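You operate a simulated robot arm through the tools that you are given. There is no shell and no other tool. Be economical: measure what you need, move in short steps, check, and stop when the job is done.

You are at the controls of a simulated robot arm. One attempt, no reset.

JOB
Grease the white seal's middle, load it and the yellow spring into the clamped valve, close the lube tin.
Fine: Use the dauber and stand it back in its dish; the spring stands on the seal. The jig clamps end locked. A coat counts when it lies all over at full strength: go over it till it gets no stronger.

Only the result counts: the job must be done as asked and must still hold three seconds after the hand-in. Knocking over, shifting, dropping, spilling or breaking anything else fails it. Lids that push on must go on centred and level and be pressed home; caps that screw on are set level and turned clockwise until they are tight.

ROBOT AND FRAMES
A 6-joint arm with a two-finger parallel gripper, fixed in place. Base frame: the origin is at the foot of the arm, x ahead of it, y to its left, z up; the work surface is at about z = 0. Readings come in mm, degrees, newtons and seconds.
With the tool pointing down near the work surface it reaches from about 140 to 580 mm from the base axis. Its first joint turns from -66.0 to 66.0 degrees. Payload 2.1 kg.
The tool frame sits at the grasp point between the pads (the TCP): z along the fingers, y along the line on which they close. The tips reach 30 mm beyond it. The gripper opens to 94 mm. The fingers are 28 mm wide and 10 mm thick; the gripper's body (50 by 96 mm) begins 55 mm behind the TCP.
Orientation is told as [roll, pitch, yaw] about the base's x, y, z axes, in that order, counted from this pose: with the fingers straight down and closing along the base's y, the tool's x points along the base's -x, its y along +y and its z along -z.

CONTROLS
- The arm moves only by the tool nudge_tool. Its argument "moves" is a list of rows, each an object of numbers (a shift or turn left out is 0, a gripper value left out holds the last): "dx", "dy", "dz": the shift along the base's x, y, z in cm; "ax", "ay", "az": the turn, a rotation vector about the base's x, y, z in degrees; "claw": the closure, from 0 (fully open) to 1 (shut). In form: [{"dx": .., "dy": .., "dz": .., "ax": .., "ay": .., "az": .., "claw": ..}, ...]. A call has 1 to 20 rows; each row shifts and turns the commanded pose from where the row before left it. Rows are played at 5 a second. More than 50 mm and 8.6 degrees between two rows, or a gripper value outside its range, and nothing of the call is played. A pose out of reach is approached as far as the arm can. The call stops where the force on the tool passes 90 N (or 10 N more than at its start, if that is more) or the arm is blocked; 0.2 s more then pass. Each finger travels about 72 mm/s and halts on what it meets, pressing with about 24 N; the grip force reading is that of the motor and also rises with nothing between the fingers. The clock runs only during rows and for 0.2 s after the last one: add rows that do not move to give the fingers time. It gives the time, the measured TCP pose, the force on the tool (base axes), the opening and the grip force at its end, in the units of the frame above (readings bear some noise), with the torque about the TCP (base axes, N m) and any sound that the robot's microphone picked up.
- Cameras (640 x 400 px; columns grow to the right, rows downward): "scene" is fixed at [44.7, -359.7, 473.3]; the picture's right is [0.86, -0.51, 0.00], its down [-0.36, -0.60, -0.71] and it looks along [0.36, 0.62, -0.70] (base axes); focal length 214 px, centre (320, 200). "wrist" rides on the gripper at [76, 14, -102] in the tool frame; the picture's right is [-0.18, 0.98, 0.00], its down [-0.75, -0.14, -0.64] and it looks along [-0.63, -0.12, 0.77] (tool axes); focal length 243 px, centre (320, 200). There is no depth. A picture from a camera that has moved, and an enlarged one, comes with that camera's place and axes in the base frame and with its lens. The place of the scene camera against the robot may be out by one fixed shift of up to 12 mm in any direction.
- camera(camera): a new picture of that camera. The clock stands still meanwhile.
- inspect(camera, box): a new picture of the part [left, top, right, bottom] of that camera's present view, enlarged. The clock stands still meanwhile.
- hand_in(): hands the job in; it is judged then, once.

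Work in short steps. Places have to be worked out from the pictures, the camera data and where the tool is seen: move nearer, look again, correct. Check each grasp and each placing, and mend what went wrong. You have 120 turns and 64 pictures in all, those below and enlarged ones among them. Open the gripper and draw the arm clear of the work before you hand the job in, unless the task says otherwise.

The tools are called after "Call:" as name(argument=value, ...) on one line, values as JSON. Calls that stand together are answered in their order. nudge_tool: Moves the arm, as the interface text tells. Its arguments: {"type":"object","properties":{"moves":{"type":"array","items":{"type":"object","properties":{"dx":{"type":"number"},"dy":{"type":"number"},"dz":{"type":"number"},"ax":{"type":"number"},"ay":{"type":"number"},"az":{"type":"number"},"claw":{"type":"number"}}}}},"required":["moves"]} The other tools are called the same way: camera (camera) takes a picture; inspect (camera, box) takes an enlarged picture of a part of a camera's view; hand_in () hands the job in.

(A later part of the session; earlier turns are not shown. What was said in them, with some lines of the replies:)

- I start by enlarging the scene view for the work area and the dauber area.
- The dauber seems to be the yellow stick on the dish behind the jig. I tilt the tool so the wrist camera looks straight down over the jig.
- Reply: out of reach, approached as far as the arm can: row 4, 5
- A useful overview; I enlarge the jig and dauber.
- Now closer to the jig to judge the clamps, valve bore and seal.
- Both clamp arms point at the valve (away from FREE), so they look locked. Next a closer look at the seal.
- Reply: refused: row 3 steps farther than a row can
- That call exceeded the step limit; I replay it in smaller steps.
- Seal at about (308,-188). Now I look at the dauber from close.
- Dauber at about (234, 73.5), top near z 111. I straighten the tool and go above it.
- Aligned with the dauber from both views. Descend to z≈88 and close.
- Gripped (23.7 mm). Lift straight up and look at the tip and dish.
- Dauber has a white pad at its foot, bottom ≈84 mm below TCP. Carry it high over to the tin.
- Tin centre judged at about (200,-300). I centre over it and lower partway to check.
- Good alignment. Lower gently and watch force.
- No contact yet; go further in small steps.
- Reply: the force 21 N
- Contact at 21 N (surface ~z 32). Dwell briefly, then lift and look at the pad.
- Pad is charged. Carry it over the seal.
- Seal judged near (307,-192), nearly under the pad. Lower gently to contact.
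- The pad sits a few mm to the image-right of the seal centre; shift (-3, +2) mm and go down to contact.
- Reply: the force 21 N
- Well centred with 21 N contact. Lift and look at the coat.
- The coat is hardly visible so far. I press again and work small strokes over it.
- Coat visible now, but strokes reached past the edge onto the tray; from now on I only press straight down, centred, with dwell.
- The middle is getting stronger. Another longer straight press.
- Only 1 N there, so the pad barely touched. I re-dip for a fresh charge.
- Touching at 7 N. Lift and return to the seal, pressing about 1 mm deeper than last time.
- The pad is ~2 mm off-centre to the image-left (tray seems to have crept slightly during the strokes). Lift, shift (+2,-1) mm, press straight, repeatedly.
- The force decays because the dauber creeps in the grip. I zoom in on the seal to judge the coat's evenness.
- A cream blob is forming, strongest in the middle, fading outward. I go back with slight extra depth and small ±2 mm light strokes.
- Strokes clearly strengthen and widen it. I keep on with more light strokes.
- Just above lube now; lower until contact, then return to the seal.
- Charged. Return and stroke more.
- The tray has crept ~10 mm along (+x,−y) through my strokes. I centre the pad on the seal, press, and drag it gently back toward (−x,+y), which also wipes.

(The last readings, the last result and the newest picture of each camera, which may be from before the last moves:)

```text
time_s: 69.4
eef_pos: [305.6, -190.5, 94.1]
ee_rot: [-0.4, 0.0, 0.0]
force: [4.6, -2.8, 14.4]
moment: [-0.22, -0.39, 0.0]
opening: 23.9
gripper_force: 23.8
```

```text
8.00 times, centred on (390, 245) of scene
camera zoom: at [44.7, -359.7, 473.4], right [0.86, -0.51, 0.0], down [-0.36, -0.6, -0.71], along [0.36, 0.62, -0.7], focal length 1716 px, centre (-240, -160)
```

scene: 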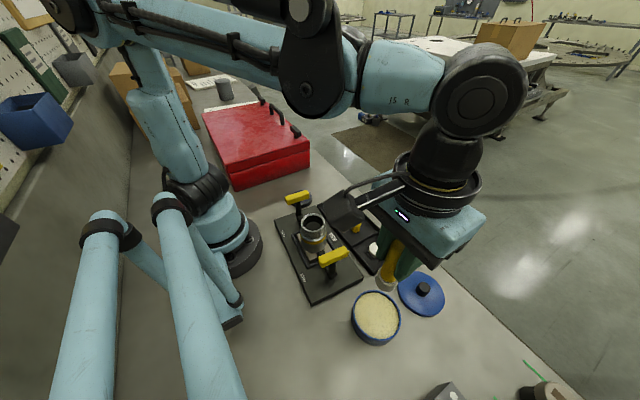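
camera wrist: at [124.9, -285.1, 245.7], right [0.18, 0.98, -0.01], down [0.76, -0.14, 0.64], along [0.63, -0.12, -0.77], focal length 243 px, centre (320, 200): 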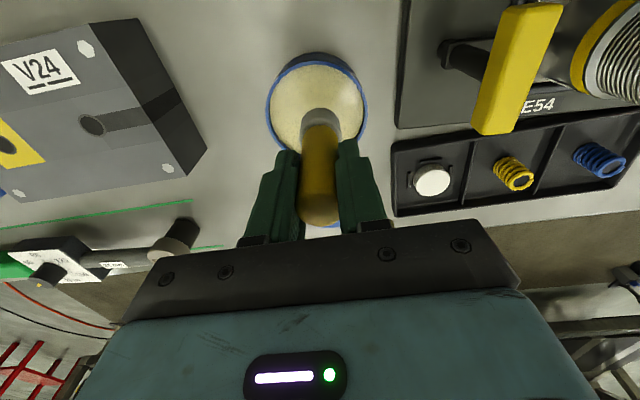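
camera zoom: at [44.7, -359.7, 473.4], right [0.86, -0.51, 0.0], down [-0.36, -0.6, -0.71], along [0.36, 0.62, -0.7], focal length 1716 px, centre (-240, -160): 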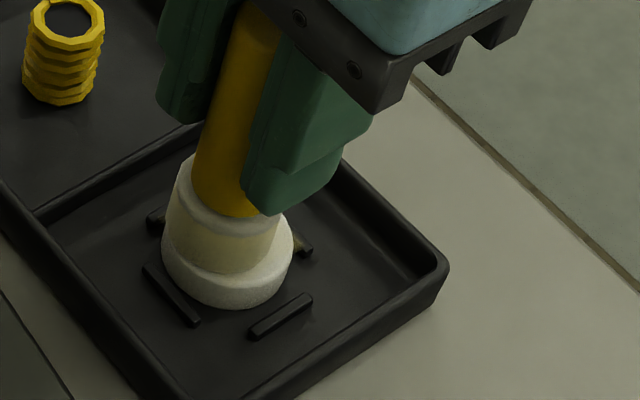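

That works. Continue dragging ~6 mm.

Call:
nudge_tool(moves=[{"dx": 0.1, "dy": -0.06, "dz": -0.02}, {"dx": -0.2, "dy": 0.12}, {"dx": -0.2, "dy": 0.12}, {"dx": -0.2, "dy": 0.12}, {"dz": 0.6}, {}])

Call:
inspect(camera="scene", box=[360, 220, 420, 270])

```text
time_s: 70.8
eef_pos: [300.2, -186.9, 99.3]
ee_rot: [-0.4, 0.1, 0.0]
force: [-0.3, 0.2, -0.6]
moment: [-0.01, -0.01, 0.02]
opening: 24.1
gripper_force: 24.0
```

```text
8.00 times, centred on (390, 245) of scene
camera zoom: at [44.7, -359.7, 473.3], right [0.86, -0.51, 0.0], down [-0.36, -0.6, -0.71], along [0.36, 0.62, -0.7], focal length 1716 px, centre (-240, -160)
```

zoom: 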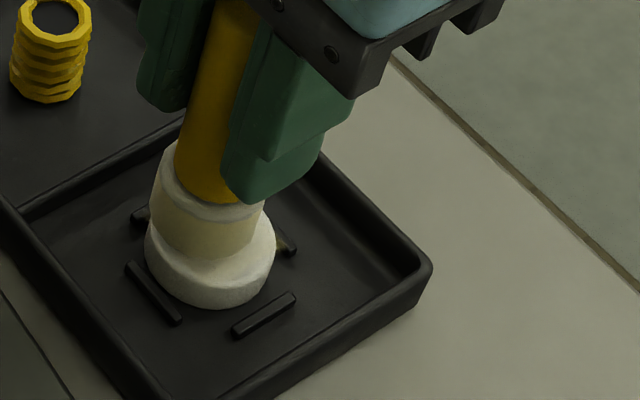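

Tray is back to within about a millimetre. Lift and check the coat.

Call:
nudge_tool(moves=[{"dz": 3}, {"dz": 3.5}, {"dx": 3.5}, {}])

Call:
inspect(camera="wrist", box=[296, 38, 336, 98])

```text
time_s: 71.8
eef_pos: [335.1, -187.3, 165.6]
ee_rot: [-0.4, 0.1, 0.0]
force: [-0.6, 0.3, -1.2]
moment: [0.0, -0.01, -0.02]
opening: 24.1
gripper_force: 24.2
```

```text
6.67 times, centred on (316, 68) of wrist
camera zoom: at [259.3, -172.3, 268.4], right [0.18, 0.98, -0.01], down [0.76, -0.14, 0.64], along [0.63, -0.12, -0.77], focal length 1618 px, centre (347, 1080)
```

zoom: 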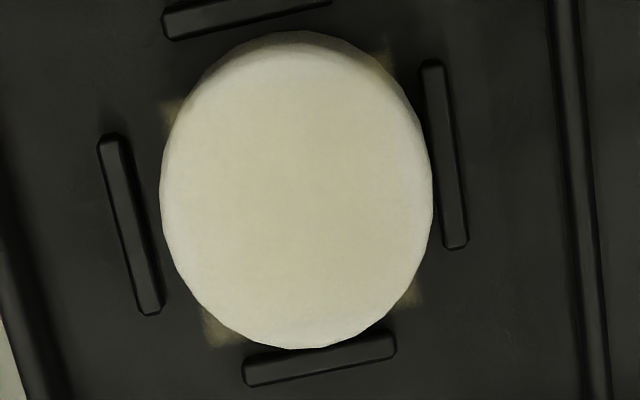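

Coat is wide and fairly even now; one more round of light, symmetric strokes to see whether it still strengthens.

Call:
nudge_tool(moves=[{"dx": -3.35}, {"dz": -3.5}, {"dz": -3.35}, {"dz": -0.25}, {"dx": 0.2}, {"dx": -0.4}, {"dx": 0.2}, {"dy": 0.2}, {"dy": -0.4}, {"dy": 0.2}, {"dx": 0.15, "dy": 0.15}, {"dx": -0.3, "dy": -0.3}, {"dx": 0.3}, {"dx": -0.3, "dy": 0.3}, {"dx": 0.15, "dy": -0.15}, {}])

Call:
nudge_tool(moves=[{"dz": -0.08}, {"dx": 0.2}, {"dx": -0.4}, {"dx": 0.2}, {"dy": 0.2}, {"dy": -0.4}, {"dy": 0.2}, {"dx": 0.15, "dy": 0.15}, {"dx": -0.3, "dy": -0.3}, {"dx": 0.3}, {"dx": -0.3, "dy": 0.3}, {"dx": 0.15, "dy": -0.15}, {}])

Call:
nudge_tool(moves=[{"dz": 0.8}, {"dz": 3}, {"dz": 3.2}, {"dx": 3.5}, {}])

Call:
inspect(camera="wrist", box=[296, 38, 336, 98])

Call:
inspect(camera="scene", box=[360, 220, 420, 270])

```text
time_s: 75.2
eef_pos: [302.0, -186.1, 94.1]
ee_rot: [-0.5, 0.1, 0.1]
force: [-0.8, 1.0, 1.0]
moment: [0.08, 0.03, 0.02]
opening: 24.1
gripper_force: 24.1
```

```text
time_s: 78.0
eef_pos: [301.0, -186.4, 92.6]
ee_rot: [-0.3, 0.1, -0.1]
force: [0.5, -0.1, 14.8]
moment: [-0.01, -0.1, -0.01]
opening: 24.0
gripper_force: 23.7
```

```text
time_s: 79.2
eef_pos: [338.5, -185.2, 161.9]
ee_rot: [-0.5, 0.1, 0.0]
force: [1.0, -0.1, -0.7]
moment: [0.0, 0.03, 0.04]
opening: 24.1
gripper_force: 24.6
```

```text
6.67 times, centred on (316, 68) of wrist
camera zoom: at [262.0, -170.8, 264.9], right [0.18, 0.98, -0.01], down [0.76, -0.14, 0.64], along [0.63, -0.12, -0.77], focal length 1618 px, centre (347, 1080)
```

zoom: 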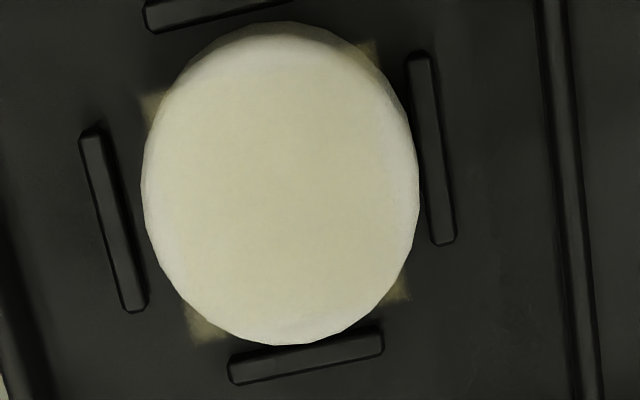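

```text
8.00 times, centred on (390, 245) of scene
camera zoom: at [44.7, -359.7, 473.3], right [0.86, -0.51, 0.0], down [-0.36, -0.6, -0.71], along [0.36, 0.62, -0.7], focal length 1716 px, centre (-240, -160)
```

zoom: 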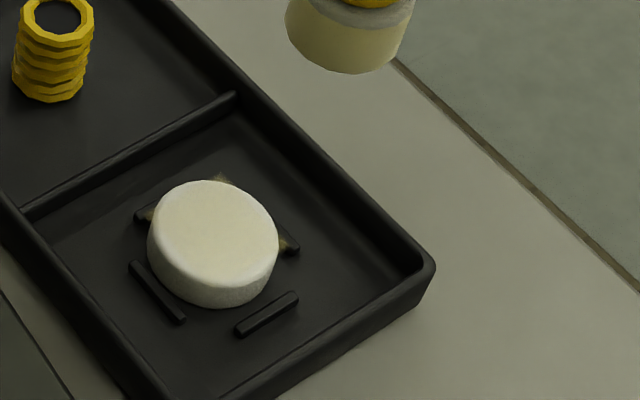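

Still strengthening; I re-dip and do more rounds.

Call:
nudge_tool(moves=[{"dz": 2.5}, {"dx": -3.4, "dy": -2.9}, {"dx": -3.4, "dy": -2.8}, {"dx": -3.4, "dy": -2.8}, {"dx": -3.5, "dy": -2.9}, {}, {"dz": -4}, {"dz": -3.5}, {"dz": -0.3}, {"dz": -0.2}, {}])

```text
time_s: 81.6
eef_pos: [201.3, -300.8, 106.7]
ee_rot: [-0.4, 0.1, 0.0]
force: [-0.2, 0.6, 0.3]
moment: [0.0, 0.02, -0.01]
opening: 24.0
gripper_force: 24.1
```

Call:
nudge_tool(moves=[{"dz": -0.15}, {"dz": -0.1}, {}, {}])

```text
time_s: 82.6
eef_pos: [200.2, -300.8, 105.3]
ee_rot: [-0.4, 0.1, 0.1]
force: [1.3, 1.2, 20.3]
moment: [0.14, -0.08, 0.0]
opening: 24.2
gripper_force: 24.3
```

Charged; back to the seal for two stroke rounds.

Call:
nudge_tool(moves=[{"dz": 0.5}, {"dz": 3}, {"dz": 3}, {"dx": 2.5, "dy": 3.1}, {"dx": 2.5, "dy": 3.1}, {"dx": 2.6, "dy": 3.1}, {"dx": 2.6, "dy": 3.2}, {}, {"dz": -4}, {"dz": -3.4}, {"dz": -0.3}, {}])

```text
time_s: 85.2
eef_pos: [303.7, -176.5, 94.7]
ee_rot: [-0.4, 0.0, -0.1]
force: [-0.1, -1.4, 0.2]
moment: [-0.01, 0.0, -0.03]
opening: 24.1
gripper_force: 23.9
```

The y reading surprises me; I take another reading and a scene check before touching.

Call:
nudge_tool(moves=[{}])

Call:
inspect(camera="scene", box=[360, 220, 420, 270])

```text
time_s: 85.6
eef_pos: [302.3, -176.7, 94.3]
ee_rot: [-0.3, 0.2, 0.1]
force: [0.6, -0.3, -0.7]
moment: [-0.01, 0.01, 0.02]
opening: 24.1
gripper_force: 24.1
```

```text
8.00 times, centred on (390, 245) of scene
camera zoom: at [44.7, -359.7, 473.3], right [0.86, -0.51, 0.0], down [-0.36, -0.6, -0.71], along [0.36, 0.62, -0.7], focal length 1716 px, centre (-240, -160)
```

zoom: 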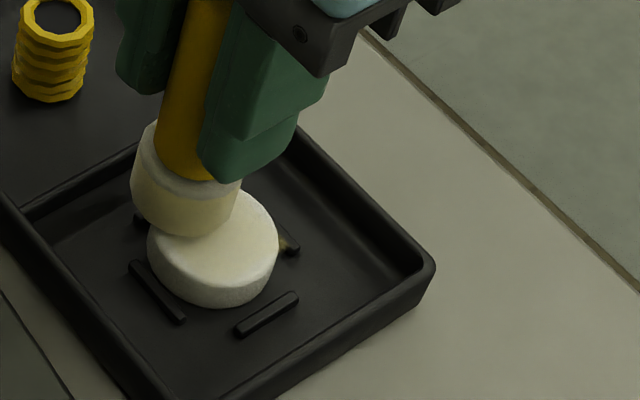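

My arithmetic slip; it's above the seal, not touching. Correct by −11.5 mm in y, then press and stroke.

Call:
nudge_tool(moves=[{"dy": -1.15}, {"dz": -0.25}, {}])

```text
time_s: 86.4
eef_pos: [302.1, -187.9, 91.1]
ee_rot: [-0.6, 0.1, 0.2]
force: [0.5, 0.9, 20.6]
moment: [0.1, -0.13, -0.02]
opening: 24.3
gripper_force: 24.4
```

Call:
nudge_tool(moves=[{"dx": 0.2}, {"dx": -0.4}, {"dx": 0.2}, {"dy": 0.2}, {"dy": -0.4}, {"dy": 0.2}, {"dx": 0.15, "dy": 0.15}, {"dx": -0.3, "dy": -0.3}, {"dx": 0.3}, {"dx": -0.3, "dy": 0.3}, {"dx": 0.15, "dy": -0.15}, {"dz": -0.07}, {"dx": 0.2}, {"dx": -0.4}, {"dx": 0.2}, {"dy": 0.2}, {"dy": -0.4}, {"dy": 0.2}, {}])

Call:
nudge_tool(moves=[{"dz": -0.07}, {"dx": 0.2}, {"dx": -0.4}, {"dx": 0.2}, {"dy": 0.2}, {"dy": -0.4}, {"dy": 0.2}, {"dx": 0.15, "dy": 0.15}, {"dx": -0.3, "dy": -0.3}, {"dx": 0.3}, {"dx": -0.3, "dy": 0.3}, {"dx": 0.15, "dy": -0.15}, {"dz": -0.07}, {"dx": 0.2}, {"dx": -0.4}, {"dx": 0.2}, {"dy": 0.2}, {"dy": -0.4}, {"dy": 0.2}, {}])

Call:
nudge_tool(moves=[{"dz": 0.8}, {"dz": 3}, {"dz": 3.4}, {"dx": 3.5}, {}])

Call:
inspect(camera="wrist", box=[296, 38, 336, 98])

```text
time_s: 90.4
eef_pos: [302.7, -188.7, 89.8]
ee_rot: [-0.4, 0.1, -0.1]
force: [-0.6, -2.8, 17.2]
moment: [-0.17, -0.05, -0.02]
opening: 23.8
gripper_force: 23.9
```

```text
time_s: 94.6
eef_pos: [301.6, -187.4, 88.3]
ee_rot: [-0.3, 0.1, -0.1]
force: [0.7, -1.6, 3.9]
moment: [-0.13, -0.07, -0.04]
opening: 24.3
gripper_force: 23.5
```

```text
time_s: 95.8
eef_pos: [338.0, -186.2, 160.8]
ee_rot: [-0.4, 0.2, 0.1]
force: [0.0, 0.7, -1.6]
moment: [0.03, -0.05, 0.01]
opening: 24.2
gripper_force: 24.3
```

```text
6.67 times, centred on (316, 68) of wrist
camera zoom: at [262.0, -171.4, 264.2], right [0.18, 0.98, -0.01], down [0.75, -0.14, 0.64], along [0.63, -0.12, -0.77], focal length 1618 px, centre (347, 1080)
```

zoom: 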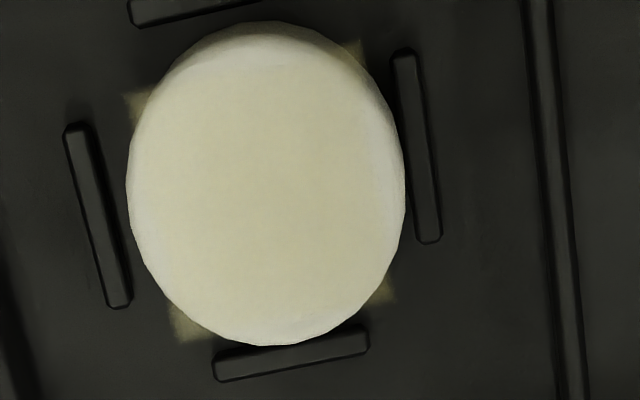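

Looks broad and nearly uniform. One more full round to check that it gets no stronger.

Call:
nudge_tool(moves=[{"dx": -3.5, "dy": -0.15}, {"dz": -3.4}, {"dz": -3}, {"dz": -0.85}, {}, {"dx": 0.25}, {"dx": -0.5}, {"dx": 0.25}, {"dy": 0.25}, {"dy": -0.5}, {"dy": 0.25}, {"dx": 0.18, "dy": 0.18}, {"dx": -0.36, "dy": -0.36}, {"dx": 0.36}, {"dx": -0.36, "dy": 0.36}, {"dx": 0.18, "dy": -0.18}, {"dz": -0.07}, {}])

Call:
nudge_tool(moves=[{"dz": -0.07}, {"dx": 0.25}, {"dy": 0.25}, {"dx": -0.25}, {"dx": -0.25}, {"dy": -0.25}, {"dy": -0.25}, {"dx": 0.25}, {"dx": 0.25}, {"dy": 0.25}, {"dx": -0.25}, {"dz": -0.07}, {"dx": 0.2}, {"dx": -0.4}, {"dx": 0.2}, {"dy": 0.2}, {"dy": -0.4}, {"dy": 0.2}, {}])

Call:
nudge_tool(moves=[{"dz": 0.8}, {"dz": 3}, {"dz": 3.6}, {"dx": 3.5}, {}])

Call:
inspect(camera="wrist", box=[296, 38, 336, 98])

Call:
inspect(camera="scene", box=[360, 220, 420, 270])

```text
time_s: 99.6
eef_pos: [302.7, -188.5, 87.0]
ee_rot: [-0.4, 0.1, 0.0]
force: [-0.9, 2.0, 15.6]
moment: [0.15, 0.02, 0.0]
opening: 24.1
gripper_force: 24.0
```

```text
time_s: 103.6
eef_pos: [303.1, -188.6, 85.8]
ee_rot: [-0.4, 0.1, 0.0]
force: [1.4, -3.2, 5.7]
moment: [-0.21, -0.11, -0.01]
opening: 24.0
gripper_force: 23.8
```

```text
time_s: 104.8
eef_pos: [338.5, -187.2, 160.7]
ee_rot: [-0.4, 0.1, 0.0]
force: [-0.2, 0.1, 0.0]
moment: [0.01, 0.03, 0.02]
opening: 24.1
gripper_force: 24.4
```

```text
6.67 times, centred on (316, 68) of wrist
camera zoom: at [262.3, -172.6, 263.7], right [0.18, 0.98, -0.01], down [0.76, -0.14, 0.64], along [0.63, -0.12, -0.77], focal length 1618 px, centre (347, 1080)
```

zoom: 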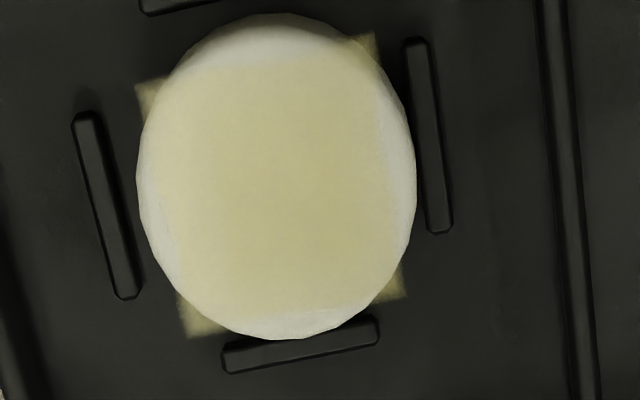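

```text
8.00 times, centred on (390, 245) of scene
camera zoom: at [44.7, -359.7, 473.3], right [0.86, -0.51, 0.0], down [-0.36, -0.6, -0.71], along [0.36, 0.62, -0.7], focal length 1716 px, centre (-240, -160)
```

zoom: 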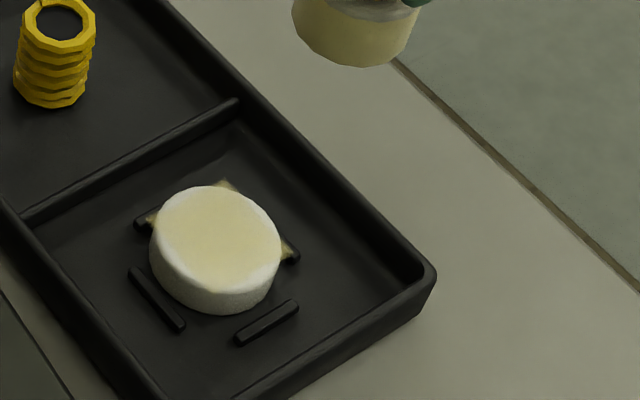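

The coat jumped to a strong, even square patch. One more short round to confirm saturation, then the dauber goes home.

Call:
nudge_tool(moves=[{"dx": -3.5}, {"dz": -3.6}, {"dz": -3}, {"dz": -0.9}, {}, {"dx": 0.25}, {"dy": 0.25}, {"dx": -0.25}, {"dx": -0.25}, {"dy": -0.25}, {"dy": -0.25}, {"dx": 0.25}, {"dx": 0.25}, {"dy": 0.25}, {"dx": -0.25}, {"dz": -0.07}, {"dx": 0.2}, {"dx": -0.4}, {"dx": 0.2}, {}])

Call:
nudge_tool(moves=[{"dz": -0.05}, {"dy": 0.25}, {"dy": -0.5}, {"dy": 0.25}, {"dx": 0.18, "dy": 0.18}, {"dx": -0.36, "dy": -0.36}, {"dx": 0.36}, {"dx": -0.36, "dy": 0.36}, {"dx": 0.18, "dy": -0.18}, {"dz": 0.8}, {"dz": 3}, {"dz": 3.6}, {"dx": 3.5}, {}])

Call:
inspect(camera="wrist", box=[286, 28, 346, 108])

```text
time_s: 109.0
eef_pos: [301.2, -188.8, 84.4]
ee_rot: [-0.4, 0.1, 0.0]
force: [-3.9, 0.7, 15.7]
moment: [0.09, 0.1, -0.01]
opening: 23.8
gripper_force: 23.7
```

```text
time_s: 112.0
eef_pos: [339.8, -188.3, 158.1]
ee_rot: [-0.4, 0.1, 0.0]
force: [-0.6, 1.3, -0.2]
moment: [0.03, 0.01, -0.01]
opening: 24.4
gripper_force: 24.4
```

```text
5.00 times, centred on (316, 68) of wrist
camera zoom: at [263.0, -172.8, 261.5], right [0.18, 0.98, -0.01], down [0.76, -0.14, 0.64], along [0.63, -0.12, -0.77], focal length 1213 px, centre (340, 860)
```

zoom: 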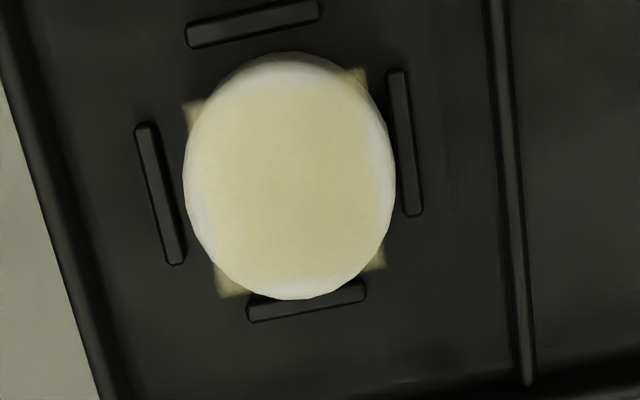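

No change — coat is saturated. Carry the dauber back to above its dish, staying clear of the clamps.

Call:
nudge_tool(moves=[{"dz": 4}, {"dy": 4.8}, {"dy": 4.8}, {"dy": 4.8}, {"dy": 4.8}, {"dy": 4.8, "dx": -1}, {"dy": 2.2, "dx": -4}, {"dx": -4}, {"dx": -1.5}, {}, {}])

Call:
nudge_tool(moves=[{}])

Call:
camera(camera="wrist")

```text
time_s: 114.4
eef_pos: [235.4, 74.5, 196.7]
ee_rot: [-0.5, 0.1, 0.0]
force: [0.2, 0.0, -0.5]
moment: [0.01, -0.01, 0.01]
opening: 24.0
gripper_force: 23.7
```

```text
time_s: 114.8
eef_pos: [234.2, 74.2, 197.0]
ee_rot: [-0.3, 0.1, -0.1]
force: [-0.3, 1.3, -0.4]
moment: [0.02, -0.02, 0.01]
opening: 24.3
gripper_force: 23.9
```

```text
13 pictures are left
camera wrist: at [158.8, 89.4, 299.9], right [0.18, 0.98, -0.01], down [0.76, -0.14, 0.64], along [0.63, -0.12, -0.77], focal length 243 px, centre (320, 200)
```

wrist: 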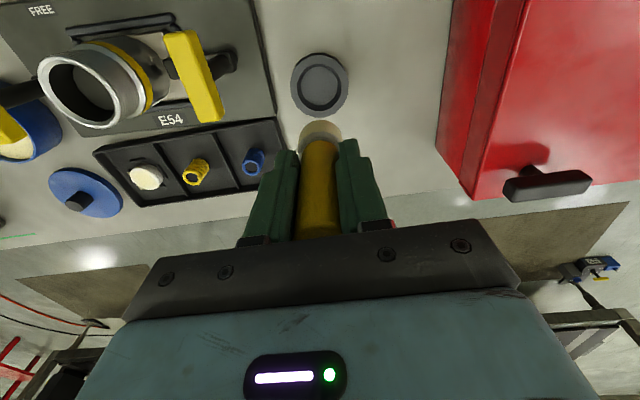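

Position matches the pick-up view. Descend vertically, slow near the dish.

Call:
nudge_tool(moves=[{"dz": -4}, {"dz": -4}, {"dz": -3}, {"dz": -0.6}, {"dz": -0.4}, {}])

```text
time_s: 116.2
eef_pos: [234.4, 73.9, 76.4]
ee_rot: [-0.3, 0.2, 0.0]
force: [0.4, 0.5, -0.5]
moment: [0.04, -0.05, -0.01]
opening: 24.1
gripper_force: 23.8
```

Call:
nudge_tool(moves=[{"dz": -0.2}, {"dz": -0.2}, {}])

```text
time_s: 117.0
eef_pos: [231.5, 73.7, 73.2]
ee_rot: [-0.4, 0.1, 0.1]
force: [-0.3, -0.8, -1.1]
moment: [0.01, 0.01, 0.0]
opening: 24.3
gripper_force: 24.5
```

Call:
nudge_tool(moves=[{"dz": -0.2}, {}])

```text
time_s: 117.6
eef_pos: [233.6, 73.0, 71.7]
ee_rot: [-0.3, 0.1, -0.1]
force: [-0.6, -0.2, -0.2]
moment: [0.01, 0.0, 0.01]
opening: 23.9
gripper_force: 23.9
```

Call:
nudge_tool(moves=[{"dz": -0.12}, {}])

```text
time_s: 118.2
eef_pos: [233.1, 72.6, 69.9]
ee_rot: [-0.4, 0.1, 0.0]
force: [0.4, -0.2, -0.8]
moment: [0.02, -0.03, 0.01]
opening: 24.2
gripper_force: 23.7
```

Call:
nudge_tool(moves=[{"dz": -0.12}, {}])

Call:
inspect(camera="wrist", box=[270, 40, 370, 140])

```text
time_s: 118.8
eef_pos: [231.7, 73.8, 67.1]
ee_rot: [-0.4, 0.1, 0.0]
force: [0.2, 0.2, -0.1]
moment: [0.0, 0.0, 0.0]
opening: 23.8
gripper_force: 23.6
```

```text
4.00 times, centred on (320, 90) of wrist
camera zoom: at [156.7, 88.3, 171.5], right [0.18, 0.98, -0.01], down [0.76, -0.14, 0.64], along [0.63, -0.12, -0.77], focal length 970 px, centre (320, 640)
```

zoom: 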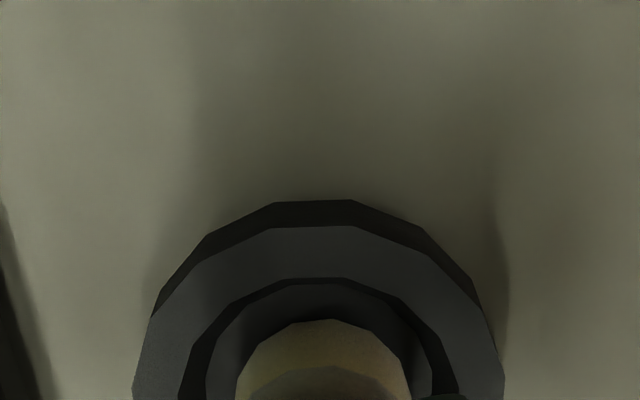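

Centred inside the dish ring but not yet on the floor; continue down.

Call:
nudge_tool(moves=[{"dz": -0.12}, {}, {"dz": -0.12}, {}])

```text
time_s: 119.8
eef_pos: [233.8, 72.8, 67.3]
ee_rot: [-0.3, 0.1, 0.0]
force: [0.5, 0.4, 19.1]
moment: [0.12, -0.14, 0.01]
opening: 24.1
gripper_force: 24.2
```

Contact. Ease off a little and open, then rise straight up.

Call:
nudge_tool(moves=[{"dz": 0.08}, {}, {"claw": 0.6}, {}, {"claw": 0.3}, {}, {"claw": 0}, {}, {}, {"dz": 2}, {"dz": 4}, {"dz": 4}, {"dz": 3}, {}])

Call:
camera(camera="wrist")

```text
time_s: 122.8
eef_pos: [232.6, 73.2, 197.8]
ee_rot: [-0.4, 0.1, -0.1]
force: [-0.6, 0.1, -0.2]
moment: [0.0, 0.01, 0.0]
opening: 93.8
gripper_force: 0.1
```

```text
11 pictures are left
camera wrist: at [156.7, 87.4, 300.9], right [0.18, 0.98, -0.01], down [0.76, -0.14, 0.64], along [0.63, -0.12, -0.77], focal length 243 px, centre (320, 200)
```

wrist: 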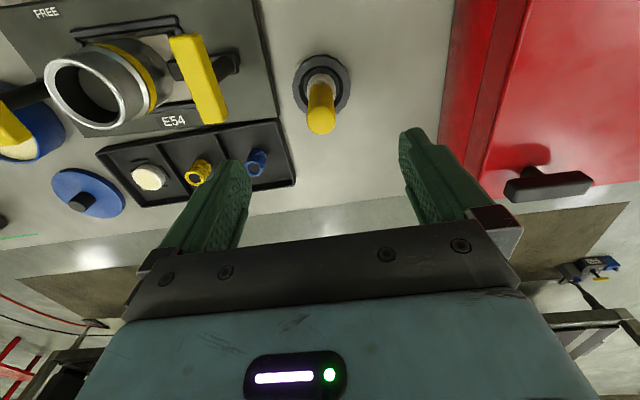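

Dauber stands in its dish. Next the seal: move above (302,-189) and narrow the fingers.

Call:
nudge_tool(moves=[{"dx": 4, "dy": -2}, {"dx": 2.9, "dy": -4}, {"dy": -4.8}, {"dy": -4.8}, {"dy": -4.8}, {"dy": -4.8, "claw": 0.4}, {"dy": -1.05, "dz": -4}, {"dz": -4}, {"dz": -3}, {}, {}])

Call:
inspect(camera="wrist", box=[220, 40, 420, 240])

```text
time_s: 125.2
eef_pos: [299.4, -188.1, 87.5]
ee_rot: [-0.3, 0.1, 0.0]
force: [0.1, -0.1, 0.0]
moment: [-0.03, 0.04, -0.02]
opening: 56.2
gripper_force: 0.0
```

```text
2.00 times, centred on (320, 140) of wrist
camera zoom: at [223.5, -173.9, 190.7], right [0.18, 0.98, -0.01], down [0.76, -0.14, 0.64], along [0.63, -0.12, -0.77], focal length 485 px, centre (320, 320)
```

zoom: 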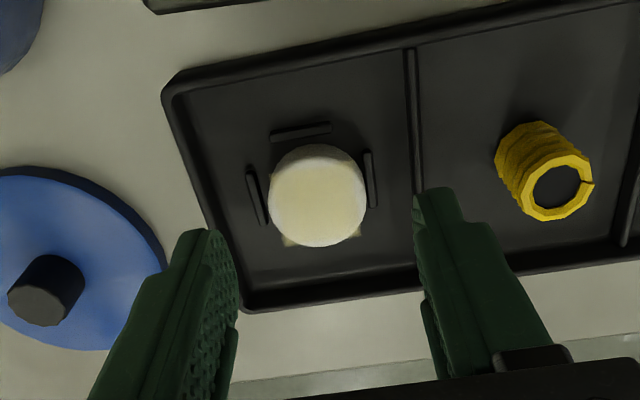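

Seal judged ~3 mm ahead (+x) and 1 mm to −y. Correct, descend with tips to z≈13, and close.

Call:
nudge_tool(moves=[{"dx": 0.3, "dy": -0.1}, {"dz": -2.5}, {"dz": -1.9}, {}, {"claw": 0.55}, {"claw": 0.7}, {"claw": 1}, {}, {}])

```text
time_s: 127.2
eef_pos: [304.4, -189.9, 45.3]
ee_rot: [-0.3, 0.2, 0.1]
force: [-1.9, 14.4, 43.8]
moment: [1.66, 0.05, 0.03]
opening: 44.9
gripper_force: 24.0
```

Right finger has landed on something (44 N at y≈+28 mm). Back off up at once.

Call:
nudge_tool(moves=[{"dz": 0.4}, {"claw": 0.5, "dz": 0.6}, {"dz": 3}, {"dx": 0}, {}])

Call:
inspect(camera="wrist", box=[220, 40, 420, 240])

```text
time_s: 128.4
eef_pos: [303.7, -191.3, 82.8]
ee_rot: [-0.4, 0.0, 0.0]
force: [0.5, -0.5, -0.1]
moment: [-0.02, 0.0, 0.01]
opening: 47.2
gripper_force: 0.0
```

```text
2.00 times, centred on (320, 140) of wrist
camera zoom: at [227.7, -175.4, 186.8], right [0.18, 0.98, -0.01], down [0.76, -0.14, 0.64], along [0.63, -0.12, -0.77], focal length 485 px, centre (320, 320)
```

zoom: 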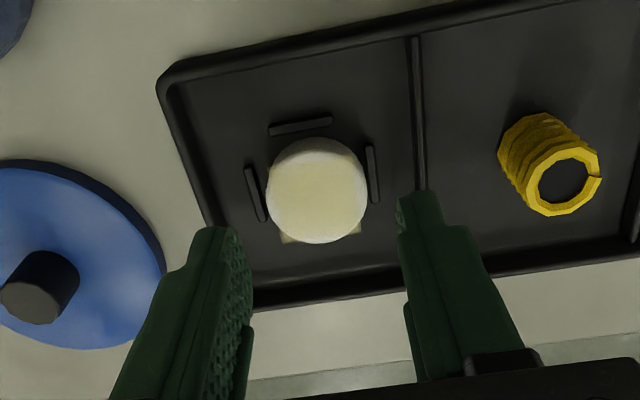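

The tray divider (38 mm from the seal) was the likely obstacle with wide fingers. With opening 47 it clears; descend again.

Call:
nudge_tool(moves=[{"dx": -0.1, "dy": -0.1}, {"dz": -2}, {"dz": -1}, {"dz": -0.5}, {"dz": -0.3}, {}])

```text
time_s: 129.8
eef_pos: [304.5, -191.5, 45.4]
ee_rot: [-0.5, 0.3, 0.0]
force: [0.2, 0.2, -0.6]
moment: [-0.01, -0.01, -0.02]
opening: 47.2
gripper_force: 0.2
```

No contact. Close on the seal.

Call:
nudge_tool(moves=[{"dz": -0.15}, {"claw": 0.56}, {}, {"claw": 0.62}, {"claw": 1}, {}, {}, {}])

```text
time_s: 131.6
eef_pos: [303.3, -190.4, 45.2]
ee_rot: [-0.3, 0.2, 0.0]
force: [-0.6, -0.4, 1.0]
moment: [-0.02, 0.03, -0.02]
opening: 35.7
gripper_force: 23.8
```

Gripped at 35.7 mm. Lift and look.

Call:
nudge_tool(moves=[{"dz": 0.5}, {"dz": 1.5}, {"dz": 4}, {"dz": 4}, {"dz": 4}, {}])

Call:
inspect(camera="wrist", box=[220, 40, 420, 240])

```text
time_s: 133.0
eef_pos: [302.1, -190.9, 183.2]
ee_rot: [-0.4, 0.2, 0.0]
force: [0.2, -0.8, 0.4]
moment: [0.0, 0.01, -0.02]
opening: 35.9
gripper_force: 24.1
```

```text
2.00 times, centred on (320, 140) of wrist
camera zoom: at [225.9, -176.3, 285.7], right [0.18, 0.98, -0.01], down [0.76, -0.14, 0.64], along [0.63, -0.12, -0.77], focal length 485 px, centre (320, 320)
```

zoom: 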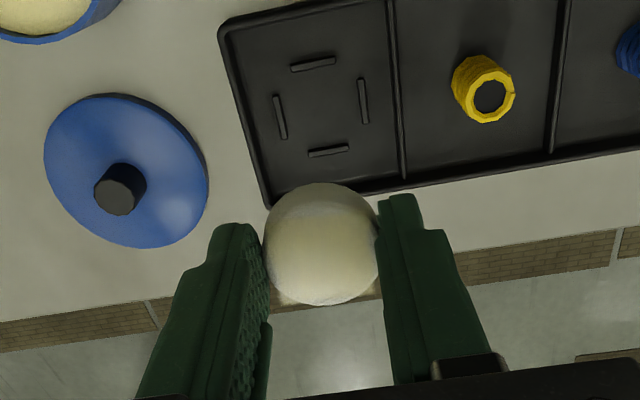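

Seal is held and centred. Carry it to above the valve at about (179,-104).

Call:
nudge_tool(moves=[{"dx": -3.1, "dy": 2.2}, {"dx": -3.1, "dy": 2.2}, {"dx": -3.1, "dy": 2.1}, {"dx": -3.1, "dy": 2.1}, {"dz": -1}, {}, {}])

Call:
inspect(camera="wrist", box=[220, 40, 420, 240])

Call:
inspect(camera="scene", box=[270, 170, 350, 270])

```text
time_s: 134.6
eef_pos: [178.3, -106.7, 172.9]
ee_rot: [-0.4, 0.1, 0.1]
force: [0.5, -0.2, -1.1]
moment: [0.0, 0.01, 0.01]
opening: 35.9
gripper_force: 23.8
```

```text
2.00 times, centred on (320, 140) of wrist
camera zoom: at [102.5, -90.0, 276.3], right [0.18, 0.98, -0.01], down [0.76, -0.14, 0.64], along [0.63, -0.12, -0.77], focal length 485 px, centre (320, 320)
```

zoom: 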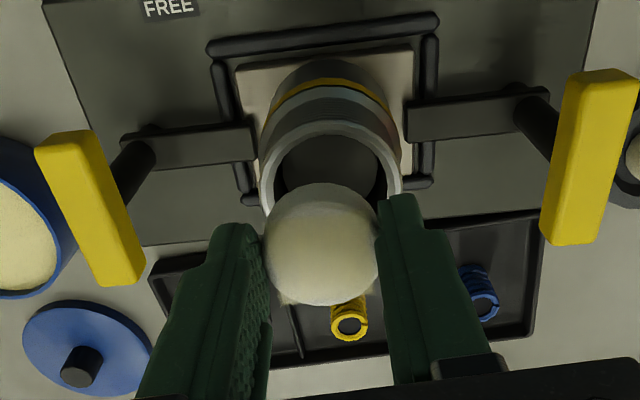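

```text
4.00 times, centred on (310, 220) of scene
camera zoom: at [44.7, -359.7, 473.3], right [0.86, -0.51, 0.0], down [-0.36, -0.6, -0.71], along [0.36, 0.62, -0.7], focal length 858 px, centre (360, 120)
```

zoom: 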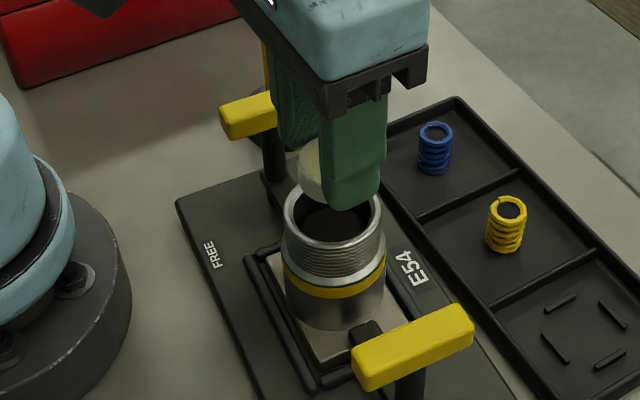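

Rim centre appears about +3.5 mm in y and +2–3 mm in x from the seal. Shift and descend slowly, watching force.

Call:
nudge_tool(moves=[{"dx": 0.25, "dy": 0.35}, {"dz": -1.5}, {"dz": -1}, {"dz": -0.4}, {"dz": -0.3}, {}])

```text
time_s: 136.0
eef_pos: [181.0, -102.4, 141.9]
ee_rot: [-0.3, 0.1, 0.0]
force: [-2.4, 0.7, -0.3]
moment: [0.04, 0.06, 0.03]
opening: 36.1
gripper_force: 23.9
```

Call:
nudge_tool(moves=[{"dz": -0.3}, {"dz": -0.2}, {}])

Call:
inspect(camera="wrist", box=[250, 70, 390, 210])

```text
time_s: 136.8
eef_pos: [181.2, -102.3, 138.2]
ee_rot: [-0.3, 0.3, 0.1]
force: [-11.5, 2.0, 50.0]
moment: [1.17, 0.21, 0.08]
opening: 36.1
gripper_force: 23.7
```

```text
2.86 times, centred on (320, 140) of wrist
camera zoom: at [106.2, -87.2, 241.2], right [0.18, 0.98, -0.01], down [0.76, -0.14, 0.64], along [0.63, -0.12, -0.77], focal length 693 px, centre (320, 371)
```

zoom: 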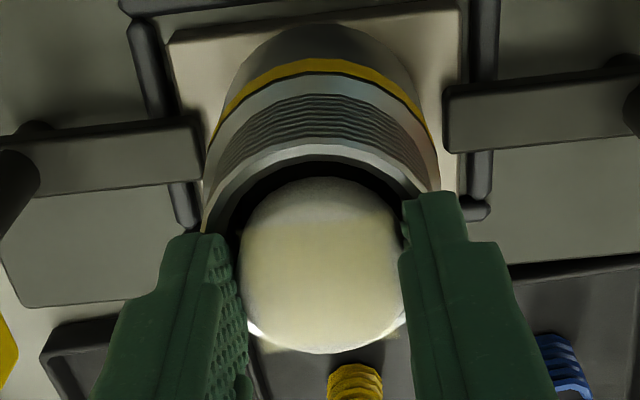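

The right fingertip touches the rim (contact at y≈+22 mm), and the seal sits centred inside the bore mouth. Ease up 1.5 mm and release.

Call:
nudge_tool(moves=[{"dz": 0.15}, {}, {"claw": 0.5}, {}, {}, {}])

```text
time_s: 138.2
eef_pos: [181.0, -101.9, 138.6]
ee_rot: [-0.3, 0.3, 0.0]
force: [0.6, -1.9, 2.9]
moment: [0.07, 0.06, 0.0]
opening: 44.7
gripper_force: 0.0
```

Released. Rise and look into the valve.

Call:
nudge_tool(moves=[{"dz": 0.5}, {"dz": 2}, {"dz": 4, "dx": -1}, {"claw": 0.3}, {}])

Call:
camera(camera="wrist")

```text
time_s: 139.4
eef_pos: [172.6, -102.2, 205.4]
ee_rot: [-0.5, 0.1, 0.0]
force: [0.4, 0.5, 0.3]
moment: [0.0, 0.01, -0.04]
opening: 65.9
gripper_force: 0.0
```

```text
4 pictures are left
camera wrist: at [95.6, -86.9, 307.9], right [0.18, 0.98, -0.01], down [0.76, -0.14, 0.64], along [0.63, -0.12, -0.77], focal length 243 px, centre (320, 200)
```

wrist: 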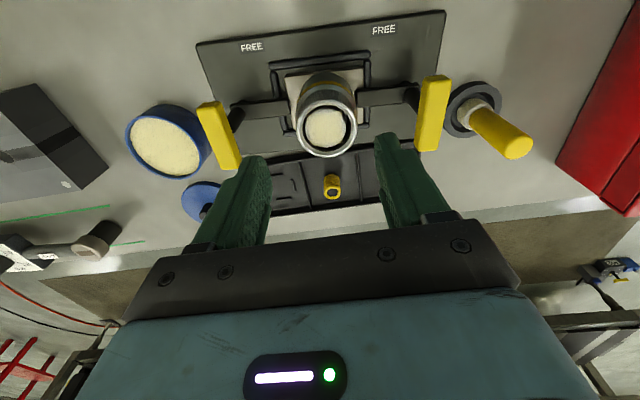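

The seal lies flat in the bore. Now the spring: I estimate (304,-110), top z≈34. Move above it and take one look.

Call:
nudge_tool(moves=[{"dx": 4.4, "dy": -0.3}, {"dx": 4.4, "dy": -0.3}, {"dx": 4.4, "dy": -0.2}, {"claw": 0.5, "dz": -4}, {"dz": -4}, {"dz": -3}, {}, {}])

Call:
inspect(camera="wrist", box=[170, 0, 470, 250])

```text
time_s: 141.2
eef_pos: [302.8, -111.7, 93.0]
ee_rot: [-0.4, 0.1, -0.1]
force: [0.5, -0.3, 0.1]
moment: [0.02, 0.01, 0.0]
opening: 47.2
gripper_force: 0.0
```

```text
1.60 times, centred on (320, 125) of wrist
camera zoom: at [227.4, -96.0, 197.1], right [0.18, 0.98, -0.01], down [0.76, -0.14, 0.64], along [0.63, -0.12, -0.77], focal length 388 px, centre (320, 320)
```

zoom: 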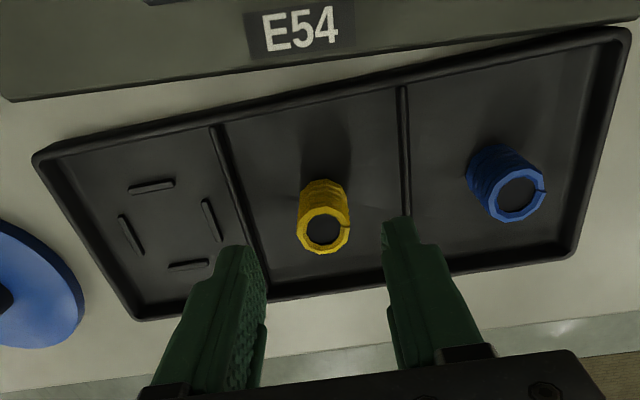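

Spring ring is ~2 mm ahead and 1 mm to +y. Correct, descend to grip its top ~8 mm, close.

Call:
nudge_tool(moves=[{"dx": 0.2, "dy": 0.1}, {"dz": -2}, {"dz": -1.65}, {}, {"claw": 0.62}, {}, {"claw": 0.7}, {}, {"claw": 1}, {}, {}])

```text
time_s: 143.6
eef_pos: [306.6, -109.4, 57.7]
ee_rot: [-0.4, 0.1, 0.0]
force: [-0.7, 1.5, 0.9]
moment: [0.03, 0.03, -0.02]
opening: 23.4
gripper_force: 24.5
```

Gripped (23.4 mm). Lift and retrace exactly to above the seal's release pose.

Call:
nudge_tool(moves=[{"dz": 0.5}, {"dz": 3}, {"dz": 4}, {"dz": 4}, {"dz": 3.15}, {"dx": -3.1, "dy": 0.2}, {"dx": -3.1, "dy": 0.2}, {"dx": -3.1, "dy": 0.2}, {"dx": -3.1, "dy": 0.1}, {}, {}])

Call:
inspect(camera="wrist", box=[220, 40, 420, 240])

```text
time_s: 146.0
eef_pos: [183.9, -102.9, 204.4]
ee_rot: [-0.3, 0.0, 0.0]
force: [0.3, -0.2, -0.4]
moment: [0.0, 0.0, 0.02]
opening: 23.1
gripper_force: 23.8
```

```text
2.00 times, centred on (320, 140) of wrist
camera zoom: at [107.6, -87.6, 307.0], right [0.18, 0.98, -0.01], down [0.76, -0.14, 0.64], along [0.63, -0.12, -0.77], focal length 485 px, centre (320, 320)
```

zoom: 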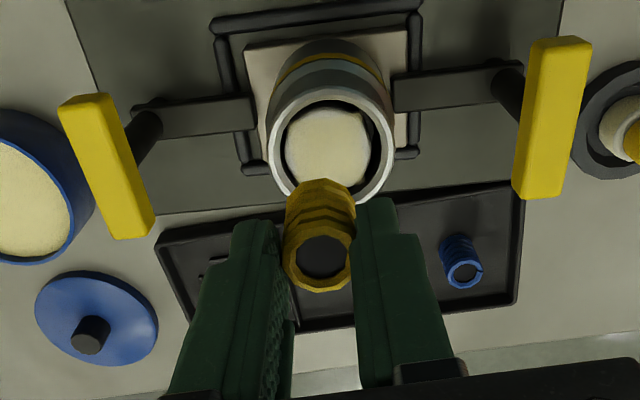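

Spring hangs upright over the bore with the seal flat below. Descend in steps, watching force.

Call:
nudge_tool(moves=[{"dz": -3}, {"dz": -1.5}, {"dz": -0.5}, {"dz": -0.4}, {"dz": -0.3}, {}])

```text
time_s: 147.4
eef_pos: [180.9, -102.3, 145.1]
ee_rot: [-0.3, 0.1, -0.1]
force: [0.3, -0.7, 2.8]
moment: [0.02, -0.03, -0.02]
opening: 23.5
gripper_force: 23.7
```

Call:
nudge_tool(moves=[{"dz": -0.2}, {"dz": -0.1}, {}])

```text
time_s: 148.2
eef_pos: [183.1, -101.6, 142.1]
ee_rot: [-0.4, 0.0, 0.1]
force: [-0.3, -0.5, 1.5]
moment: [0.02, 0.09, -0.01]
opening: 23.4
gripper_force: 24.1
```

Call:
nudge_tool(moves=[{"dz": -0.15}, {}, {"dz": -0.1}, {}])

```text
time_s: 149.2
eef_pos: [181.9, -102.2, 142.4]
ee_rot: [-0.4, 0.0, 0.0]
force: [-0.3, 1.0, 10.4]
moment: [0.06, 0.04, 0.01]
opening: 23.3
gripper_force: 24.6
```

Centred contact of 10 N: spring stands on the seal. Ease up slightly, open gently, rise.

Call:
nudge_tool(moves=[{"dz": 0.12}, {}, {"claw": 0.68}, {}, {"claw": 0.6}, {}, {"claw": 0.4}, {}, {"dz": 1}, {"dz": 3}, {"dz": 4}, {}])

Call:
camera(camera="wrist")

```text
time_s: 151.8
eef_pos: [181.8, -103.7, 222.4]
ee_rot: [-0.3, 0.0, 0.0]
force: [0.8, -0.2, 0.1]
moment: [0.0, 0.01, 0.0]
opening: 56.4
gripper_force: 0.1
```

```text
1 pictures are left
camera wrist: at [106.2, -87.3, 325.3], right [0.18, 0.98, -0.01], down [0.76, -0.14, 0.64], along [0.63, -0.12, -0.77], focal length 243 px, centre (320, 200)
```

wrist: 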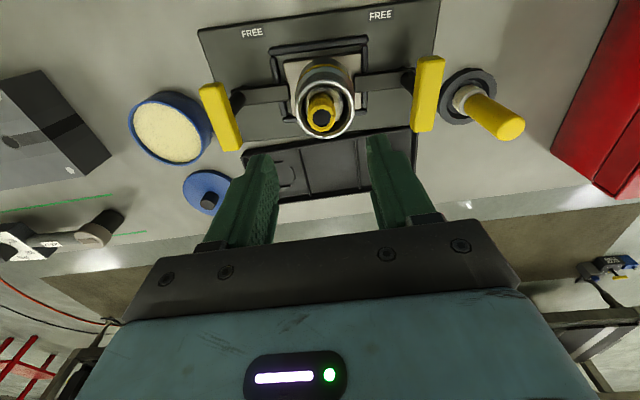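

Spring stands upright in the valve. I have one picture left; I use it from above the tin with fingers fully open so both tin and lid are measured together.

Call:
nudge_tool(moves=[{"dy": -4.9, "claw": 0}, {"dy": -4.9}, {"dy": -4.9}, {"dx": 1, "dy": -4.8}, {"dx": 1, "dz": -0.7, "dy": -0.4}, {}, {}])

Call:
nudge_tool(moves=[{}])

Call:
inspect(camera="wrist", box=[220, 20, 420, 220])

```text
time_s: 153.4
eef_pos: [200.4, -301.2, 215.8]
ee_rot: [-0.3, 0.1, 0.1]
force: [0.9, -0.3, 0.2]
moment: [0.04, 0.0, 0.03]
opening: 94.2
gripper_force: 0.0
```

```text
time_s: 153.8
eef_pos: [200.9, -301.4, 215.9]
ee_rot: [-0.4, 0.0, 0.1]
force: [0.2, 0.5, -0.1]
moment: [0.0, 0.01, 0.02]
opening: 93.7
gripper_force: 0.0
```

```text
2.00 times, centred on (320, 120) of wrist
camera zoom: at [125.0, -285.9, 319.0], right [0.18, 0.98, -0.01], down [0.76, -0.14, 0.64], along [0.63, -0.12, -0.77], focal length 485 px, centre (320, 360)
```

zoom: 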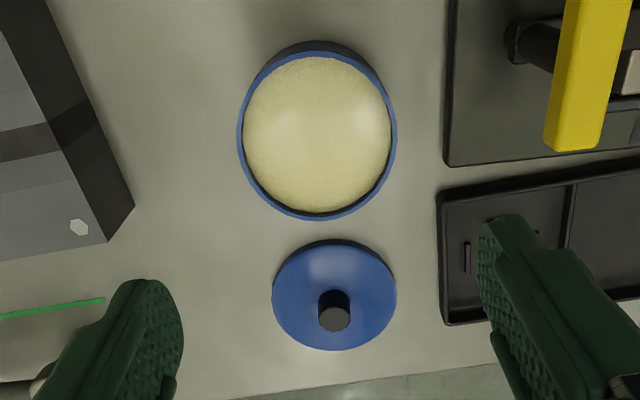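

Measured: tin centre ≈ (201,-304), lid knob ≈ (322.5,-313), knob top z≈29. I level the tool, go to the knob, and grip it loosely along y to centre it.

Call:
nudge_tool(moves=[{"dx": 4.1, "dy": -0.4, "ax": 0.35}, {"dx": 4.1, "dy": -0.4}, {"dx": 4, "dy": -0.4, "claw": 0.3}, {"dz": -4.5}, {"dz": -4.5}, {"dz": -4.5}, {"dz": -2}, {}])

```text
time_s: 155.6
eef_pos: [324.5, -313.1, 59.3]
ee_rot: [0.0, 0.1, 0.0]
force: [0.8, 1.0, -0.1]
moment: [-0.01, -0.02, -0.01]
opening: 66.1
gripper_force: 0.1
```

Tips at z≈29. Lower 12 mm further with force check, then close.

Call:
nudge_tool(moves=[{"dz": -0.7}, {"dz": -0.4}, {}, {"claw": 0.6}, {}, {"claw": 0.8}, {}, {}, {}])

```text
time_s: 157.6
eef_pos: [323.9, -312.2, 48.8]
ee_rot: [0.1, 0.2, 0.0]
force: [-1.2, 0.0, 0.7]
moment: [-0.03, -0.02, -0.03]
opening: 21.8
gripper_force: 23.6
```

Knob gripped at 21.8 mm (centred in y). Open, turn 90°, and grip again to centre in x.

Call:
nudge_tool(moves=[{"claw": 0.45}, {}, {"az": 8.2}, {"az": 8.2}, {"az": 8.2}, {"az": 8.2}, {"az": 8.2}, {"az": 8.2}, {"az": 8.2}, {"az": 8.2}, {"az": 8.2}, {"az": 8.2}, {"az": 8}, {}, {"claw": 0.6}, {}, {"claw": 0.8}, {}, {}])

```text
time_s: 161.6
eef_pos: [324.7, -311.9, 49.5]
ee_rot: [0.0, 0.0, 90.0]
force: [0.4, 0.1, -0.2]
moment: [0.02, 0.02, -0.03]
opening: 22.0
gripper_force: 24.4
```

Centred in x too. Open, turn back to yaw 0, and grip firmly.

Call:
nudge_tool(moves=[{"claw": 0.45}, {}, {"az": -8.2}, {"az": -8.2}, {"az": -8.2}, {"az": -8.2}, {"az": -8.2}, {"az": -8.2}, {"az": -8.2}, {"az": -8.2}, {"az": -8.2}, {"az": -8.2}, {"az": -8}, {}, {"claw": 0.6}, {}, {"claw": 1}, {}, {}])

Call:
nudge_tool(moves=[{"dz": 0.3}, {"dz": 1}, {"dz": 3}, {"dz": 3}, {}])

Call:
nudge_tool(moves=[{}])

```text
time_s: 165.6
eef_pos: [322.5, -314.5, 49.0]
ee_rot: [0.0, 0.1, 0.1]
force: [0.0, -0.6, 0.5]
moment: [-0.01, 0.02, 0.01]
opening: 22.2
gripper_force: 24.3
```

```text
time_s: 166.8
eef_pos: [324.1, -314.2, 123.9]
ee_rot: [0.0, 0.1, 0.0]
force: [0.2, 0.0, -0.6]
moment: [0.0, 0.02, -0.02]
opening: 22.1
gripper_force: 24.3
```

```text
time_s: 167.2
eef_pos: [323.2, -314.5, 123.8]
ee_rot: [0.0, 0.1, 0.0]
force: [0.7, -0.4, -0.3]
moment: [-0.01, 0.01, 0.02]
opening: 21.7
gripper_force: 23.9
```

Lid lifted, centred in the grip. Carry it over the tin by the measured relative offset.

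Call:
nudge_tool(moves=[{"dx": -3, "dy": 0.2}, {"dx": -3, "dy": 0.2}, {"dx": -3, "dy": 0.2}, {"dx": -3.17, "dy": 0.31}, {}, {"dz": -2}, {"dz": -0.7}, {}])

```text
time_s: 169.0
eef_pos: [202.4, -304.0, 96.2]
ee_rot: [0.0, 0.1, 0.0]
force: [0.0, 0.0, -0.7]
moment: [-0.01, 0.0, -0.01]
opening: 22.0
gripper_force: 24.0
```

Call:
nudge_tool(moves=[{"dz": -0.3}, {"dz": -0.2}, {"dz": -0.2}, {}])

```text
time_s: 170.0
eef_pos: [202.6, -305.0, 88.0]
ee_rot: [0.0, 0.1, 0.1]
force: [-0.4, -0.2, -0.3]
moment: [0.02, -0.03, 0.0]
opening: 22.0
gripper_force: 24.4
```

Call:
nudge_tool(moves=[{"dz": -0.2}, {"dz": -0.2}, {}])

```text
time_s: 170.8
eef_pos: [201.4, -303.1, 83.2]
ee_rot: [0.0, 0.1, -0.1]
force: [-0.3, 0.0, -0.4]
moment: [0.02, -0.01, 0.01]
opening: 22.0
gripper_force: 24.0
```

Call:
nudge_tool(moves=[{"dz": -0.15}, {}, {"dz": -0.15}, {}])

```text
time_s: 171.8
eef_pos: [202.5, -304.5, 80.9]
ee_rot: [0.0, 0.1, 0.0]
force: [3.2, -9.6, 29.0]
moment: [-0.33, -0.17, -0.02]
opening: 22.3
gripper_force: 23.7
heard: snap
```

Heard a snap at 29 N. Relieve the side force slightly and read again.

Call:
nudge_tool(moves=[{"dy": -0.08, "dx": 0.03}, {}])

```text
time_s: 172.4
eef_pos: [202.0, -304.4, 80.5]
ee_rot: [0.0, 0.1, 0.0]
force: [3.9, -5.1, 11.0]
moment: [-0.2, -0.09, 0.0]
opening: 22.0
gripper_force: 24.0
```

Release the knob, close the fingers above it, and press the knob from the top to be sure it is home.

Call:
nudge_tool(moves=[{"claw": 0.6}, {}, {"claw": 0.4}, {}, {"dz": 3}, {"claw": 1}, {}, {}, {}, {"dz": -0.8}, {"dz": -0.5}, {}])

```text
time_s: 175.0
eef_pos: [204.4, -305.2, 98.8]
ee_rot: [0.0, 0.2, 0.0]
force: [-0.9, 0.7, 0.2]
moment: [-0.01, 0.01, -0.01]
opening: 0.2
gripper_force: 23.5
```

Call:
nudge_tool(moves=[{"dz": -0.4}, {"dz": -0.2}, {"dz": -0.2}, {"dz": -0.15}, {}])

```text
time_s: 175.6
eef_pos: [204.4, -305.8, 96.8]
ee_rot: [0.2, 0.2, 0.0]
force: [-0.4, 1.4, 28.5]
moment: [0.1, -0.01, -0.04]
opening: 0.3
gripper_force: 24.4
stopped in row 2: the force on the tool passed its limit at 107 N (the readings are from after the stop); the commanded pose is now the measured one
```

Pressed with over 90 N, no give. One more slow press to confirm it is solid.

Call:
nudge_tool(moves=[{"dz": -0.05}, {"dz": -0.05}, {"dz": -0.05}, {}])

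```text
time_s: 176.7
eef_pos: [204.5, -304.9, 98.8]
ee_rot: [0.3, 0.4, -0.1]
force: [-0.5, 1.4, 24.2]
moment: [0.04, -0.07, -0.01]
opening: 0.0
gripper_force: 24.2
stopped in row 4: the force on the tool passed its limit at 90 N (the readings are from after the stop); the commanded pose is now the measured one
```

Solid, with balanced torques: the lid is home. Rise, open and draw clear of the work.

Call:
nudge_tool(moves=[{"dz": 2}, {"dz": 4}, {"dz": 4.5, "claw": 0}, {"dz": 4.5}, {"dz": 4.5}, {"dx": 4, "dy": 2}, {"dx": 4, "dy": 2}, {}, {}])

```text
time_s: 178.7
eef_pos: [283.1, -265.4, 289.4]
ee_rot: [0.3, 0.4, -0.1]
force: [0.3, 0.4, 0.3]
moment: [-0.03, 0.05, 0.02]
opening: 94.0
gripper_force: 0.1
```

The arm is clear, with the gripper open and everything set down, so I hand in.

Call:
hand_in()

```text
The job is handed in.
```

I handed the job in with every step carried out, though the lid's seating was judged by sound and force, since I had used all 64 pictures.

- **Seal:** its middle carries an even grease coat that got no stronger on the last pass. It lies flat in the valve.
- **Spring:** the yellow spring stands on the seal.
- **Dauber:** it is standing back in its dish.
- **Lube tin:** the lid snapped on and stayed solid under about 100 N of pressing. I could not check by picture that it sits level.
- **Jig clamps:** I never moved them, and both looked locked from the start.
- **Tray:** it slid about 10 mm while I was greasing. I dragged it back to within about 1–2 mm. One finger later pressed on it briefly at 44 N, with no visible shift afterwards.
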